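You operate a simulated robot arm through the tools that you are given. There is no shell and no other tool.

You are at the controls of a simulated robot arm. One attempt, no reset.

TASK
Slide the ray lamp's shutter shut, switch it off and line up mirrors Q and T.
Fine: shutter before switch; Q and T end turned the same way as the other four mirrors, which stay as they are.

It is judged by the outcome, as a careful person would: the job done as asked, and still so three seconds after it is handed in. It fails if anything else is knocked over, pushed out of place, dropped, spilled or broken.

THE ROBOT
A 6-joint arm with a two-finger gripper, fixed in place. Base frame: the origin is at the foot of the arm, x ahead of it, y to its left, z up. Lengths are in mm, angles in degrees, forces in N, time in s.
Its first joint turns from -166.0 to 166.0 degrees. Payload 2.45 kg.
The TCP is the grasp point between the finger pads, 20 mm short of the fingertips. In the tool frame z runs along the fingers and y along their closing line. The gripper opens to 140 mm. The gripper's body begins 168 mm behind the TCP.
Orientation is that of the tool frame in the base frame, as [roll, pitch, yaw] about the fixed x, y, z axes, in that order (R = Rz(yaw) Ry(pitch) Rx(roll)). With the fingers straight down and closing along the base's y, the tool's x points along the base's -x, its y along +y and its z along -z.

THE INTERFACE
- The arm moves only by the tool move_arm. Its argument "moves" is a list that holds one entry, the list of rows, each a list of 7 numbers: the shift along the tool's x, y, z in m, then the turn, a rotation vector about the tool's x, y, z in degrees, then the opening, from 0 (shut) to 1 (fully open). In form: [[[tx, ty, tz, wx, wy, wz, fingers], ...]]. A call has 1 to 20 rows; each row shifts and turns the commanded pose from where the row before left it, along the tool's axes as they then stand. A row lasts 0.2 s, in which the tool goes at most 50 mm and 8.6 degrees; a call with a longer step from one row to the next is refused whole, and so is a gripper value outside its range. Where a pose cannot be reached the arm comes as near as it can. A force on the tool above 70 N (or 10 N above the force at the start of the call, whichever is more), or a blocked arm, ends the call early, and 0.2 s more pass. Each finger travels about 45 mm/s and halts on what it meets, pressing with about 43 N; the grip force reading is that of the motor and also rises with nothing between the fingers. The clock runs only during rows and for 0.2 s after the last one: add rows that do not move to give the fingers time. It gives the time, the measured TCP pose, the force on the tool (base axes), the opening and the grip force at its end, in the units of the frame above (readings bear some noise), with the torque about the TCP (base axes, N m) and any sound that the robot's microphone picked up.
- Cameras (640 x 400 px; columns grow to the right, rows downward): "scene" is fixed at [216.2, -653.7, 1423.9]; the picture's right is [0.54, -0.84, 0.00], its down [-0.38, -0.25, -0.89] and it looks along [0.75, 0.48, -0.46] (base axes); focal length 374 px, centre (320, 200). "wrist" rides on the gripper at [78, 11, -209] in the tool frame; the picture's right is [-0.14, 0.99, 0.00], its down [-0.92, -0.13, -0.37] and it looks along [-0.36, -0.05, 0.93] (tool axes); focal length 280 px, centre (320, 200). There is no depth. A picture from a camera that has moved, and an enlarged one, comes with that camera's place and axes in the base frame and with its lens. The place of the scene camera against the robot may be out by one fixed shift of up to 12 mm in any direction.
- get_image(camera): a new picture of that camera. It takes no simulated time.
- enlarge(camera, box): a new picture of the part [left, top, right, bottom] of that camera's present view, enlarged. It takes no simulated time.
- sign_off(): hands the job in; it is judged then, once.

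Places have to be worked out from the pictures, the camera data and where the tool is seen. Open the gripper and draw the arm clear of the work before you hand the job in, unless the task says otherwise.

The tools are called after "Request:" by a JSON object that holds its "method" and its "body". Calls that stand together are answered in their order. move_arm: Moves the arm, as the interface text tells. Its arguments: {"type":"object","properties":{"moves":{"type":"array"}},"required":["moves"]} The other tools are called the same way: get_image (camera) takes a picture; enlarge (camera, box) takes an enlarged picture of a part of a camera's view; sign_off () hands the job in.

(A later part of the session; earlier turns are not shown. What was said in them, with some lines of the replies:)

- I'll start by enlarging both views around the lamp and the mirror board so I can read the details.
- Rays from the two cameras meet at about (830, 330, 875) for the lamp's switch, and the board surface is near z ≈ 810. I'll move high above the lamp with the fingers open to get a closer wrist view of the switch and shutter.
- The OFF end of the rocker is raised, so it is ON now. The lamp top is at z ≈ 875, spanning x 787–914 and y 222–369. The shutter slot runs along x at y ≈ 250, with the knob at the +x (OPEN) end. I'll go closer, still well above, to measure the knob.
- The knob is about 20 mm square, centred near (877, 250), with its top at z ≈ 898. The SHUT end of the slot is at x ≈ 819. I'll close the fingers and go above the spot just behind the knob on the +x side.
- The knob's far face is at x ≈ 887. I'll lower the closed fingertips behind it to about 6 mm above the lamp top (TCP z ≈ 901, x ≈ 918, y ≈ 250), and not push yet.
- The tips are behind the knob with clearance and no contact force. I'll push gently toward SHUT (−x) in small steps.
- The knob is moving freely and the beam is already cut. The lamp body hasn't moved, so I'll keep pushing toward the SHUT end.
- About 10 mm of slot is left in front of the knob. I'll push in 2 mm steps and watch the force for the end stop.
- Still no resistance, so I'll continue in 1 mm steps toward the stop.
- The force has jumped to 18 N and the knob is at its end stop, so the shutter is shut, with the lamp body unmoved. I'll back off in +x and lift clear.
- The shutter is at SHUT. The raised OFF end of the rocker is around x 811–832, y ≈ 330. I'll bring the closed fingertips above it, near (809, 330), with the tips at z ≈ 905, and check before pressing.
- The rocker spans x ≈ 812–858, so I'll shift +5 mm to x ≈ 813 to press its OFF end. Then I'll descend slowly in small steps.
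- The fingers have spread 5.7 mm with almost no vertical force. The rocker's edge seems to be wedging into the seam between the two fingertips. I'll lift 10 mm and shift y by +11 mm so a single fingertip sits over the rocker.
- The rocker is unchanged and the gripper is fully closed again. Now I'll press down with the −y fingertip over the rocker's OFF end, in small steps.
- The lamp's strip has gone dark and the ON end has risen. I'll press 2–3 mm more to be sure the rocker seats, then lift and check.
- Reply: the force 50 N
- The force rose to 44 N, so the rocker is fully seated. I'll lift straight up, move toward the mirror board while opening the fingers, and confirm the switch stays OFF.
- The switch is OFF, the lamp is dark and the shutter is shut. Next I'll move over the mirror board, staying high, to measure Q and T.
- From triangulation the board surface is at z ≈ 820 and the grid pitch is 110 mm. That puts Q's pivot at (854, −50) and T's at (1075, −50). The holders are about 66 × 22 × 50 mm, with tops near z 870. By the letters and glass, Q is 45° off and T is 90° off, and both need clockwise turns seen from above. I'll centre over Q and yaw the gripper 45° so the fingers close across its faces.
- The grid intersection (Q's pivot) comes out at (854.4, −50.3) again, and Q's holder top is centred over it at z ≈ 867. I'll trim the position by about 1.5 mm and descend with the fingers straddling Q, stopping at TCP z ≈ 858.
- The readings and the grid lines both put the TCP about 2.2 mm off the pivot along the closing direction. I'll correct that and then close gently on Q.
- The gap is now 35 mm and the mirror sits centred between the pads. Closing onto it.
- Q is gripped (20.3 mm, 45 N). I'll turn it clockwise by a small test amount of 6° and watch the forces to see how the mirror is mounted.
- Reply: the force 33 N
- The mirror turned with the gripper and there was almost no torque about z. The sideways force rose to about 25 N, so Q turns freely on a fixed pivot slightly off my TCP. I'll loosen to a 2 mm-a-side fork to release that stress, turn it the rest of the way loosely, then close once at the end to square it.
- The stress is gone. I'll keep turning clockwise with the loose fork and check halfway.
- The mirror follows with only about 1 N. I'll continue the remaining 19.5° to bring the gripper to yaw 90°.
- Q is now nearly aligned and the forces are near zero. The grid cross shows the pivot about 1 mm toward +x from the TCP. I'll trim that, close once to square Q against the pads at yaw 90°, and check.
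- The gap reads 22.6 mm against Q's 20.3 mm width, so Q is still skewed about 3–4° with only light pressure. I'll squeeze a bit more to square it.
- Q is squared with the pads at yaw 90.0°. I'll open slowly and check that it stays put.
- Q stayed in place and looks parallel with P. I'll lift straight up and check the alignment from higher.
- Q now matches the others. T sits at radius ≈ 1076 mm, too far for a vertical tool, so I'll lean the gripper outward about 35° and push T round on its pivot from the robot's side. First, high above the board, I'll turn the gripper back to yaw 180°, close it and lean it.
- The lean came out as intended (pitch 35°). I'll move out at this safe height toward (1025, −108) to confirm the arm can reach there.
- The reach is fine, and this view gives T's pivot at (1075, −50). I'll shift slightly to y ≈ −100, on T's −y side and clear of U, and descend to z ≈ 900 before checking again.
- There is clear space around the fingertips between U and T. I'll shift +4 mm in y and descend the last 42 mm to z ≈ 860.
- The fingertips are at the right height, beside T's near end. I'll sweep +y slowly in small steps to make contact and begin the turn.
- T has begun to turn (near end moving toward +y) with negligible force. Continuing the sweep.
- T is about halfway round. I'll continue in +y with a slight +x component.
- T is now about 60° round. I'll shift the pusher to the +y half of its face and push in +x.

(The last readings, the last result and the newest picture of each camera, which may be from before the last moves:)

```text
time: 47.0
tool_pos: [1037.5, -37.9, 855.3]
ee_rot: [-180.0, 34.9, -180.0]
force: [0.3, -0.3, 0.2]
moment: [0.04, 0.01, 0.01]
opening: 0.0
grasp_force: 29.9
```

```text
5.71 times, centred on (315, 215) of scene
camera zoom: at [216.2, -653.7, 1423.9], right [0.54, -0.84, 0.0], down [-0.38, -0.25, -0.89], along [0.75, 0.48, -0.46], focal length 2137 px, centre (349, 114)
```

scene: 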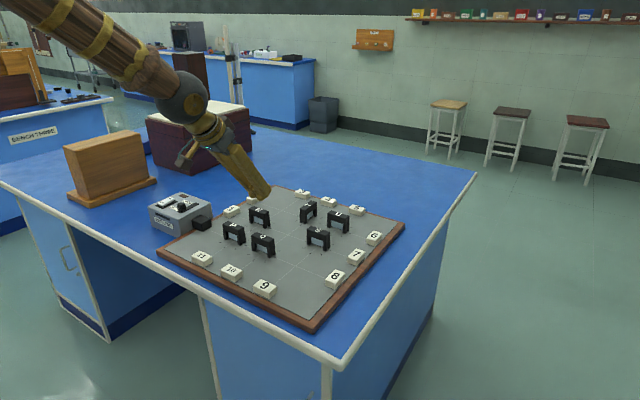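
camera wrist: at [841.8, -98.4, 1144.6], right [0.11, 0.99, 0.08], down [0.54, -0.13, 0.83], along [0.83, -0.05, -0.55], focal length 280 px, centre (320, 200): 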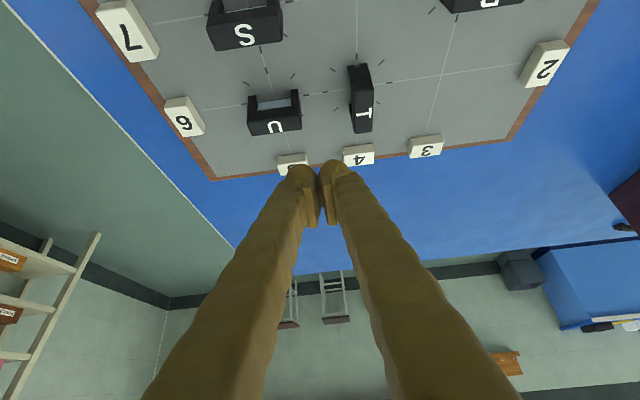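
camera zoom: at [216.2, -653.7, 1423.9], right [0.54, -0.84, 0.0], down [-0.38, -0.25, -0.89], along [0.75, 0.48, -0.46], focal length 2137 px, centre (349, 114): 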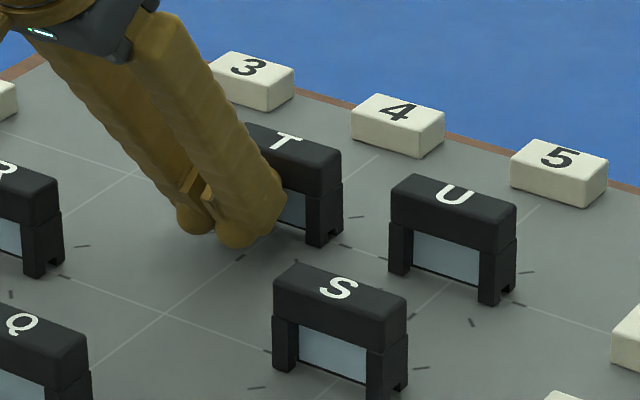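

T looks near parallel with U now. I'll back away in −x and lift a bit to look at it properly before any final squaring.

Request:
{"method": "move_arm", "body": {"moves": [[[0.0123, 0, -0.0086, 0, 0, 0, 0], [0.0123, 0, -0.0086, 0, 0, 0, 0], [-0.0172, 0, -0.0246, 0, 0, 0, 0.1], [-0.0172, 0, -0.0246, 0, 0, 0, 0.15], [-0.0172, 0, -0.0246, 0, 0, 0, 0.15], [-0.0115, 0, -0.0164, 0, 0, 0, 0.15], [0, 0, 0, 0, 0, 0, 0.15]]]}}

Request:
{"method": "get_image", "body": {"camera": "wrist"}}

Request:
{"method": "enlarge", "body": {"camera": "wrist", "box": [200, 40, 420, 190]}}

Request:
{"method": "enlarge", "body": {"camera": "scene", "box": [265, 180, 365, 250]}}

```text
time: 48.6
tool_pos: [1009.8, -39.5, 968.8]
ee_rot: [-180.0, 35.0, 180.0]
force: [-0.5, 0.0, 0.8]
moment: [-0.01, -0.01, -0.01]
opening: 21.2
grasp_force: 0.0
```

```text
taken
camera wrist: at [825.5, -27.1, 1093.8], right [0.11, 0.99, 0.08], down [0.54, -0.13, 0.83], along [0.83, -0.05, -0.55], focal length 280 px, centre (320, 200)
```

wrist: 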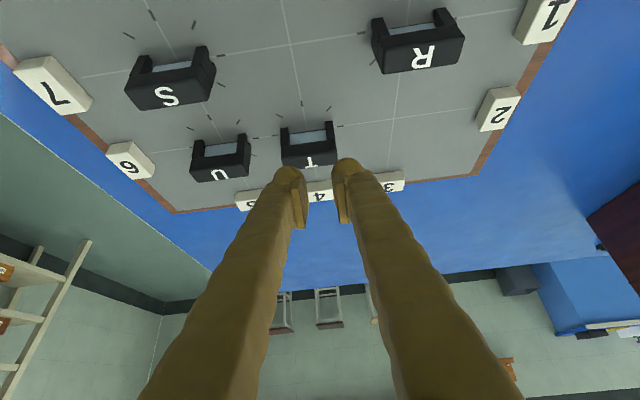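

```text
2.67 times, centred on (310, 115) of wrist
camera zoom: at [825.5, -27.1, 1093.8], right [0.11, 0.99, 0.08], down [0.54, -0.13, 0.83], along [0.83, -0.05, -0.55], focal length 748 px, centre (347, 427)
```

zoom: 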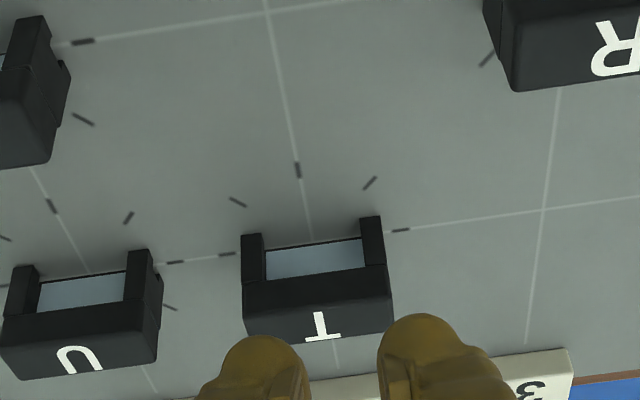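

```text
5.71 times, centred on (315, 215) of scene
camera zoom: at [216.2, -653.7, 1423.9], right [0.54, -0.84, 0.0], down [-0.38, -0.25, -0.89], along [0.75, 0.48, -0.46], focal length 2137 px, centre (349, 114)
```

zoom: 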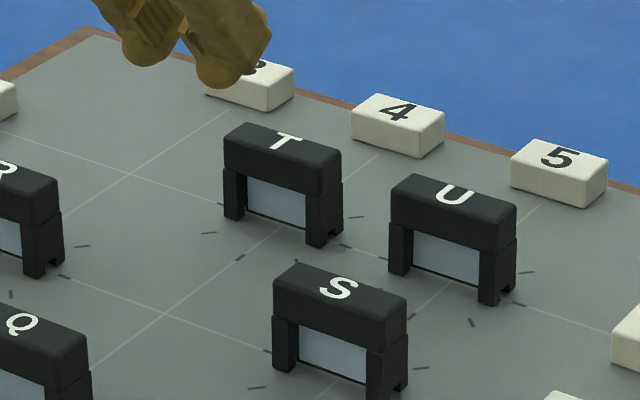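

T is now close. I'll zoom in to measure its angle against U and S.

Request:
{"method": "enlarge", "body": {"camera": "scene", "box": [300, 195, 330, 225]}}

Request:
{"method": "enlarge", "body": {"camera": "scene", "box": [323, 203, 363, 238]}}

Request:
{"method": "enlarge", "body": {"camera": "wrist", "box": [270, 110, 350, 175]}}

Request:
{"method": "enlarge", "body": {"camera": "wrist", "box": [180, 120, 260, 185]}}

```text
13.33 times, centred on (315, 210) of scene
camera zoom: at [216.2, -653.7, 1423.9], right [0.54, -0.84, 0.0], down [-0.38, -0.25, -0.89], along [0.75, 0.48, -0.46], focal length 4986 px, centre (387, 67)
```

zoom: 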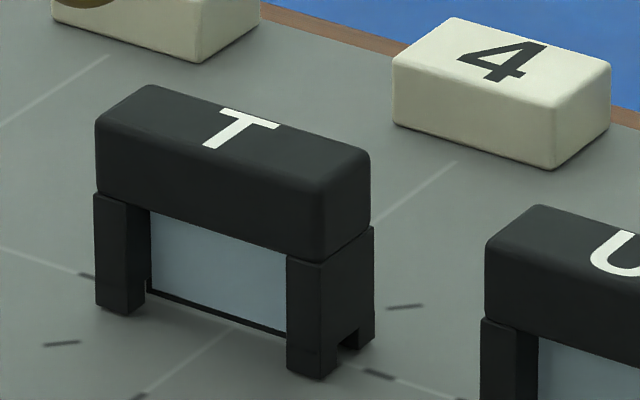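

```text
11.43 times, centred on (343, 220) of scene
camera zoom: at [216.2, -653.7, 1423.9], right [0.54, -0.84, 0.0], down [-0.38, -0.25, -0.89], along [0.75, 0.48, -0.46], focal length 4274 px, centre (57, -34)
```

zoom: 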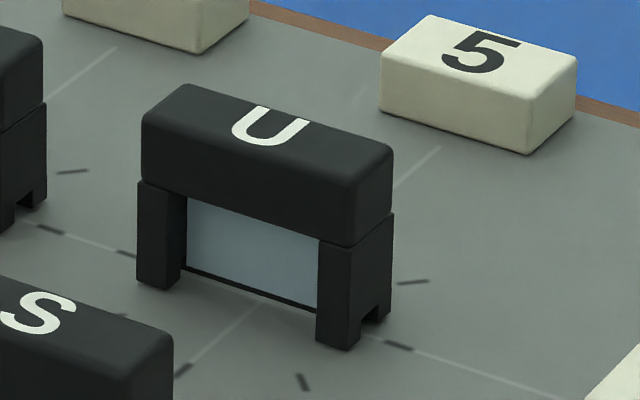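

```text
6.15 times, centred on (310, 142) of wrist
camera zoom: at [825.5, -27.1, 1093.8], right [0.11, 0.99, 0.08], down [0.54, -0.13, 0.83], along [0.83, -0.05, -0.55], focal length 1726 px, centre (382, 554)
```

zoom: 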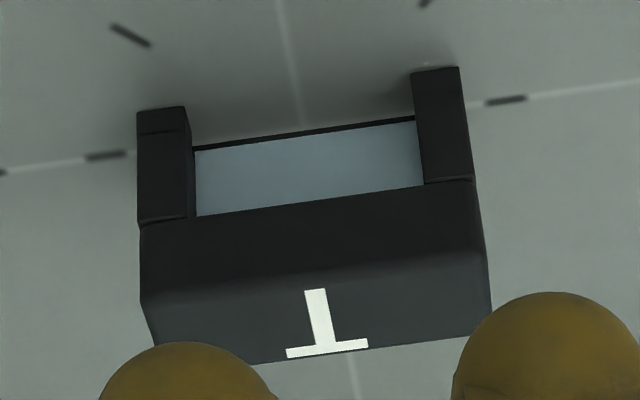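

```text
6.15 times, centred on (220, 152) of wrist
camera zoom: at [825.5, -27.1, 1093.8], right [0.11, 0.99, 0.08], down [0.54, -0.13, 0.83], along [0.83, -0.05, -0.55], focal length 1726 px, centre (935, 492)
```

zoom: 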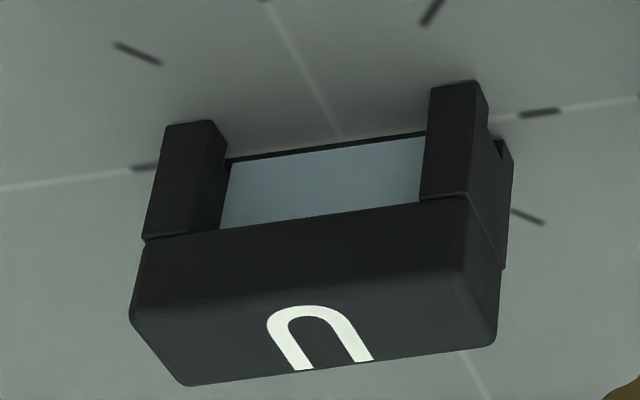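

In the scene zoom T's edges match U's to within about 0.5° (slopes 0.321 and 0.3206). I'll retreat up and back, un-lean the gripper, and take a clear overhead view of all six mirrors.

Request:
{"method": "move_arm", "body": {"moves": [[[-0.023, 0, -0.0328, 0, 0, 0, 0.3], [-0.023, 0, -0.0328, 0, 0, 0, 1], [0.0246, -0.004, -0.0172, 0, 0, 0, 1], [0.0246, -0.004, -0.0172, 0, 0, 0, 1], [0, 0, 0, 0, 7, 0, 1], [0, 0, 0, 0, 7, 0, 1], [0, 0, 0, 0, 7, 0, 1], [0, 0, 0, 0, 7, 0, 1], [0, 0, 0, 0, 7, 0, 1], [0, 0, 0, 0, 0, 0, 1]]]}}

Request:
{"method": "get_image", "body": {"camera": "wrist"}}

Request:
{"method": "enlarge", "body": {"camera": "wrist", "box": [220, 60, 420, 260]}}

Request:
{"method": "get_image", "body": {"camera": "scene"}}

```text
time: 50.8
tool_pos: [949.6, -45.5, 1048.1]
ee_rot: [180.0, 0.0, 179.9]
force: [-0.8, -0.7, 0.1]
moment: [0.01, -0.02, 0.0]
opening: 139.9
grasp_force: 0.0
```

```text
taken
camera wrist: at [870.2, -33.5, 1256.7], right [0.14, 0.99, 0.0], down [0.92, -0.13, 0.37], along [0.36, -0.05, -0.93], focal length 280 px, centre (320, 200)
```

wrist: 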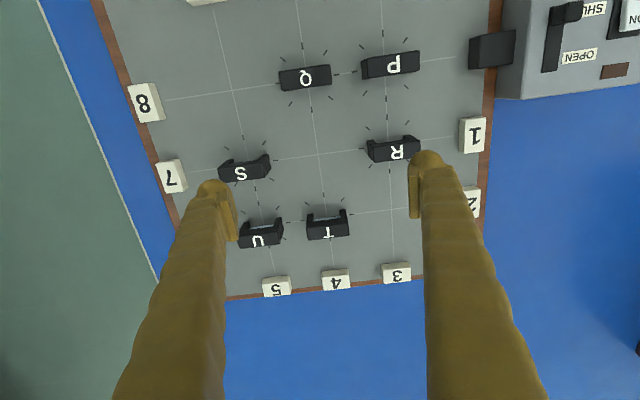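

```text
2.00 times, centred on (320, 160) of wrist
camera zoom: at [870.2, -33.5, 1256.7], right [0.14, 0.99, 0.0], down [0.92, -0.13, 0.37], along [0.36, -0.05, -0.93], focal length 561 px, centre (320, 280)
```

zoom: 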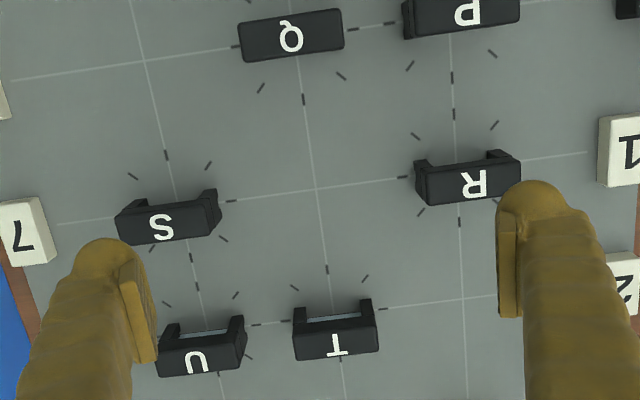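

```text
taken
```

scene: 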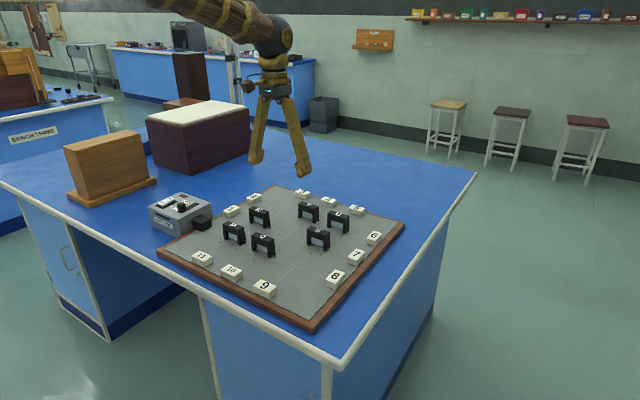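

Request:
{"method": "enlarge", "body": {"camera": "wrist", "box": [296, 200, 361, 250]}}

Request:
{"method": "enlarge", "body": {"camera": "wrist", "box": [228, 208, 293, 258]}}

Request:
{"method": "enlarge", "body": {"camera": "wrist", "box": [270, 50, 345, 110]}}

Request:
{"method": "enlarge", "body": {"camera": "wrist", "box": [355, 40, 430, 100]}}

```text
8.00 times, centred on (328, 225) of wrist
camera zoom: at [870.2, -33.5, 1256.7], right [0.14, 0.99, 0.0], down [0.92, -0.13, 0.37], along [0.36, -0.05, -0.93], focal length 2243 px, centre (252, 0)
```

zoom: 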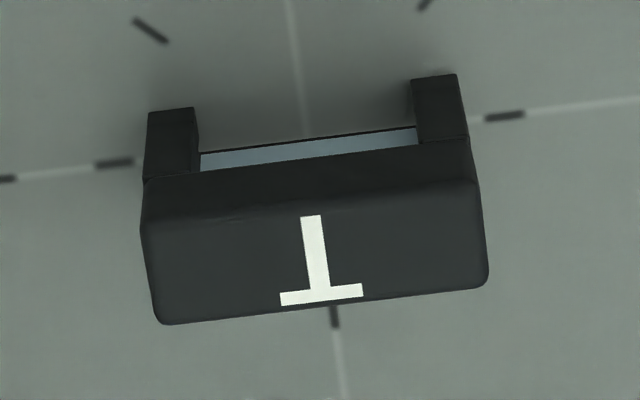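

```text
8.00 times, centred on (260, 233) of wrist
camera zoom: at [870.2, -33.5, 1256.7], right [0.14, 0.99, 0.0], down [0.92, -0.13, 0.37], along [0.36, -0.05, -0.93], focal length 2243 px, centre (796, -64)
```

zoom: 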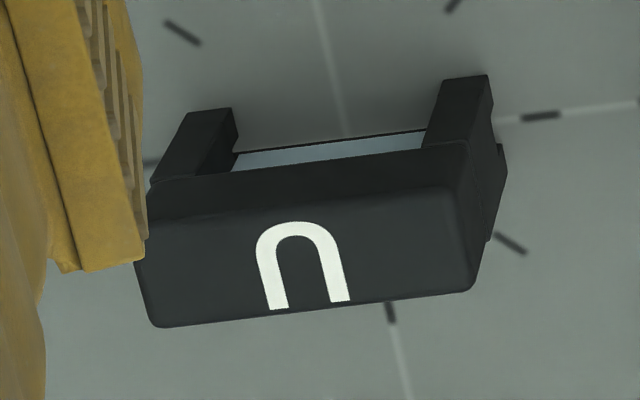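

```text
6.67 times, centred on (308, 80) of wrist
camera zoom: at [870.2, -33.5, 1256.7], right [0.14, 0.99, 0.0], down [0.92, -0.13, 0.37], along [0.36, -0.05, -0.93], focal length 1869 px, centre (403, 1000)
```

zoom: 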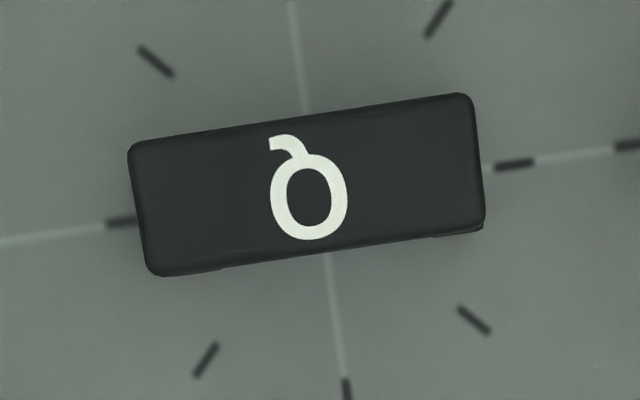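

```text
6.67 times, centred on (392, 70) of wrist
camera zoom: at [870.2, -33.5, 1256.7], right [0.14, 0.99, 0.0], down [0.92, -0.13, 0.37], along [0.36, -0.05, -0.93], focal length 1869 px, centre (-163, 1067)
```

zoom: 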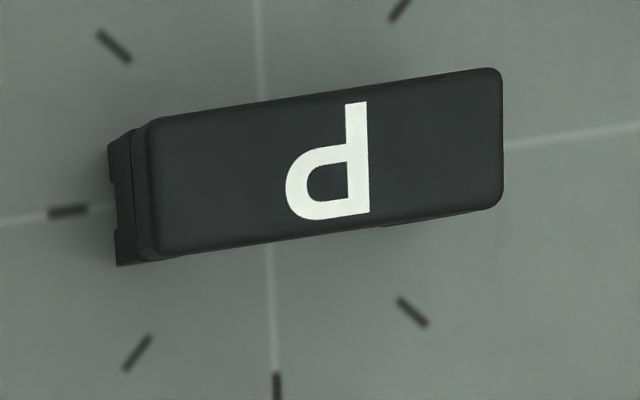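

T and U edges agree to within about 0.3° (−0.1175 against −0.119), and Q and P to within about 0.2°. All six letters face the same way. I'll draw the arm up and back, then do a final check of the lamp and the whole scene.

Request:
{"method": "move_arm", "body": {"moves": [[[0.02, 0, -0.04, 0, 0, 0, 1], [0.03, 0, -0.035, 0, 0, 0, 1], [0.04, 0, -0.02, 0, 0, 0, 1], [0.045, 0, -0.015, 0, 0, 0, 1], [0.045, 0, -0.015, 0, 0, 0, 1], [0.045, 0, -0.015, 0, 0, 0, 1], [0.045, 0, -0.015, 0, 0, 0, 1], [0, 0, 0, 0, 0, 0, 1]]]}}

Request:
{"method": "enlarge", "body": {"camera": "scene", "box": [140, 160, 240, 240]}}

Request:
{"method": "enlarge", "body": {"camera": "scene", "box": [200, 170, 420, 310]}}

Request:
{"method": "get_image", "body": {"camera": "wrist"}}

Request:
{"method": "get_image", "body": {"camera": "scene"}}

```text
time: 52.6
tool_pos: [678.1, -47.9, 1202.6]
ee_rot: [180.0, -0.1, -179.9]
force: [-0.1, -0.2, 0.2]
moment: [0.02, -0.01, 0.0]
opening: 140.1
grasp_force: 0.1
```

```text
5.00 times, centred on (190, 200) of scene
camera zoom: at [216.2, -653.7, 1423.9], right [0.54, -0.84, 0.0], down [-0.38, -0.25, -0.89], along [0.75, 0.48, -0.46], focal length 1870 px, centre (970, 200)
```

zoom: 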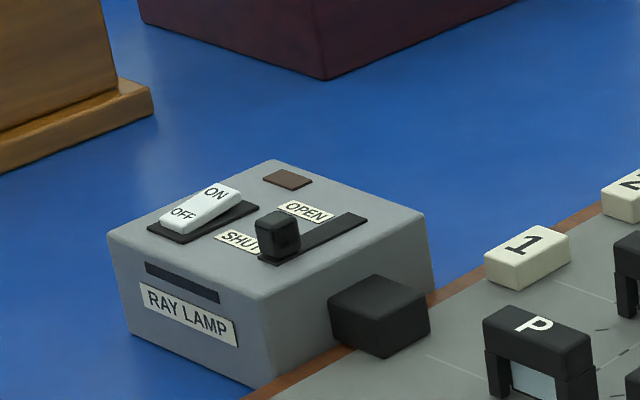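

```text
2.86 times, centred on (310, 240) of scene
camera zoom: at [216.2, -653.7, 1423.9], right [0.54, -0.84, 0.0], down [-0.38, -0.25, -0.89], along [0.75, 0.48, -0.46], focal length 1068 px, centre (349, 86)
```

zoom: 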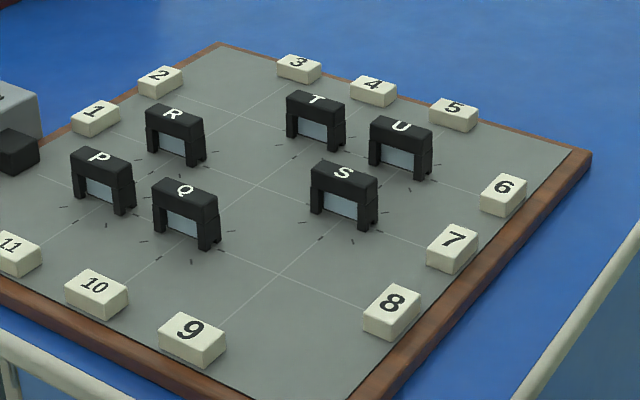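

```text
taken
camera wrist: at [600.3, -36.7, 1410.9], right [0.14, 0.99, 0.0], down [0.92, -0.13, 0.37], along [0.36, -0.05, -0.93], focal length 280 px, centre (320, 200)
```

wrist: 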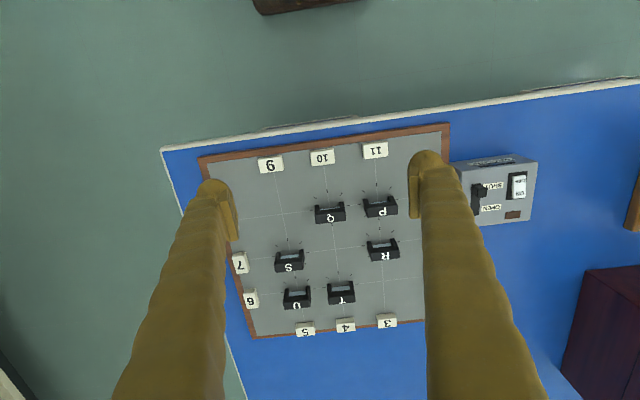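

```text
taken
```

scene: 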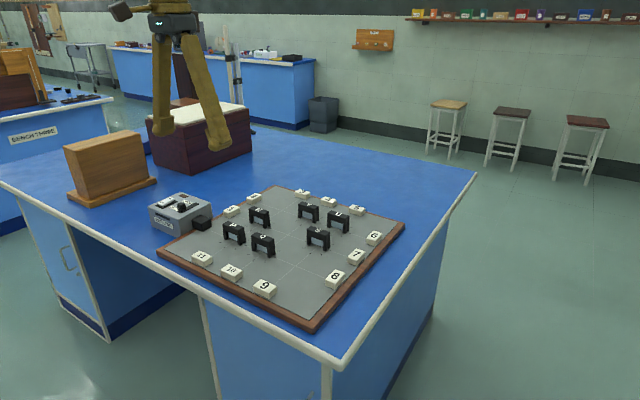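

The shutter knob is at SHUT, the rocker is OFF and the lamp is dark. Q and T are parallel with P, R, S and U, nothing else has moved, and the gripper is open and clear. Handing the job in.

Request:
{"method": "sign_off", "body": {}}

```text
The job is handed in.
```

The job is done and handed in. The ray lamp's shutter is shut, the lamp is off, and mirrors Q and T are lined up with the other four.

- **Lamp:** I slid the shutter knob to its end stop first, then pressed the switch to OFF. The lamp's light strip went dark and stayed dark, and the lamp body didn't move.
- **Mirror Q:** I turned it 45° clockwise, seen from above. It matches P's angle to within about 0.2°.
- **Mirror T:** I turned it 90° clockwise. It was too far out for the gripper pointing straight down, so I leaned the gripper outward and pushed T round on its pivot. It matches U's angle to within about 0.3°.
- **Everything else:** In the final pictures, P, R, S and U, the number tiles and the rest of the bench look as they were at the start. The gripper is open and the arm is clear of the work.
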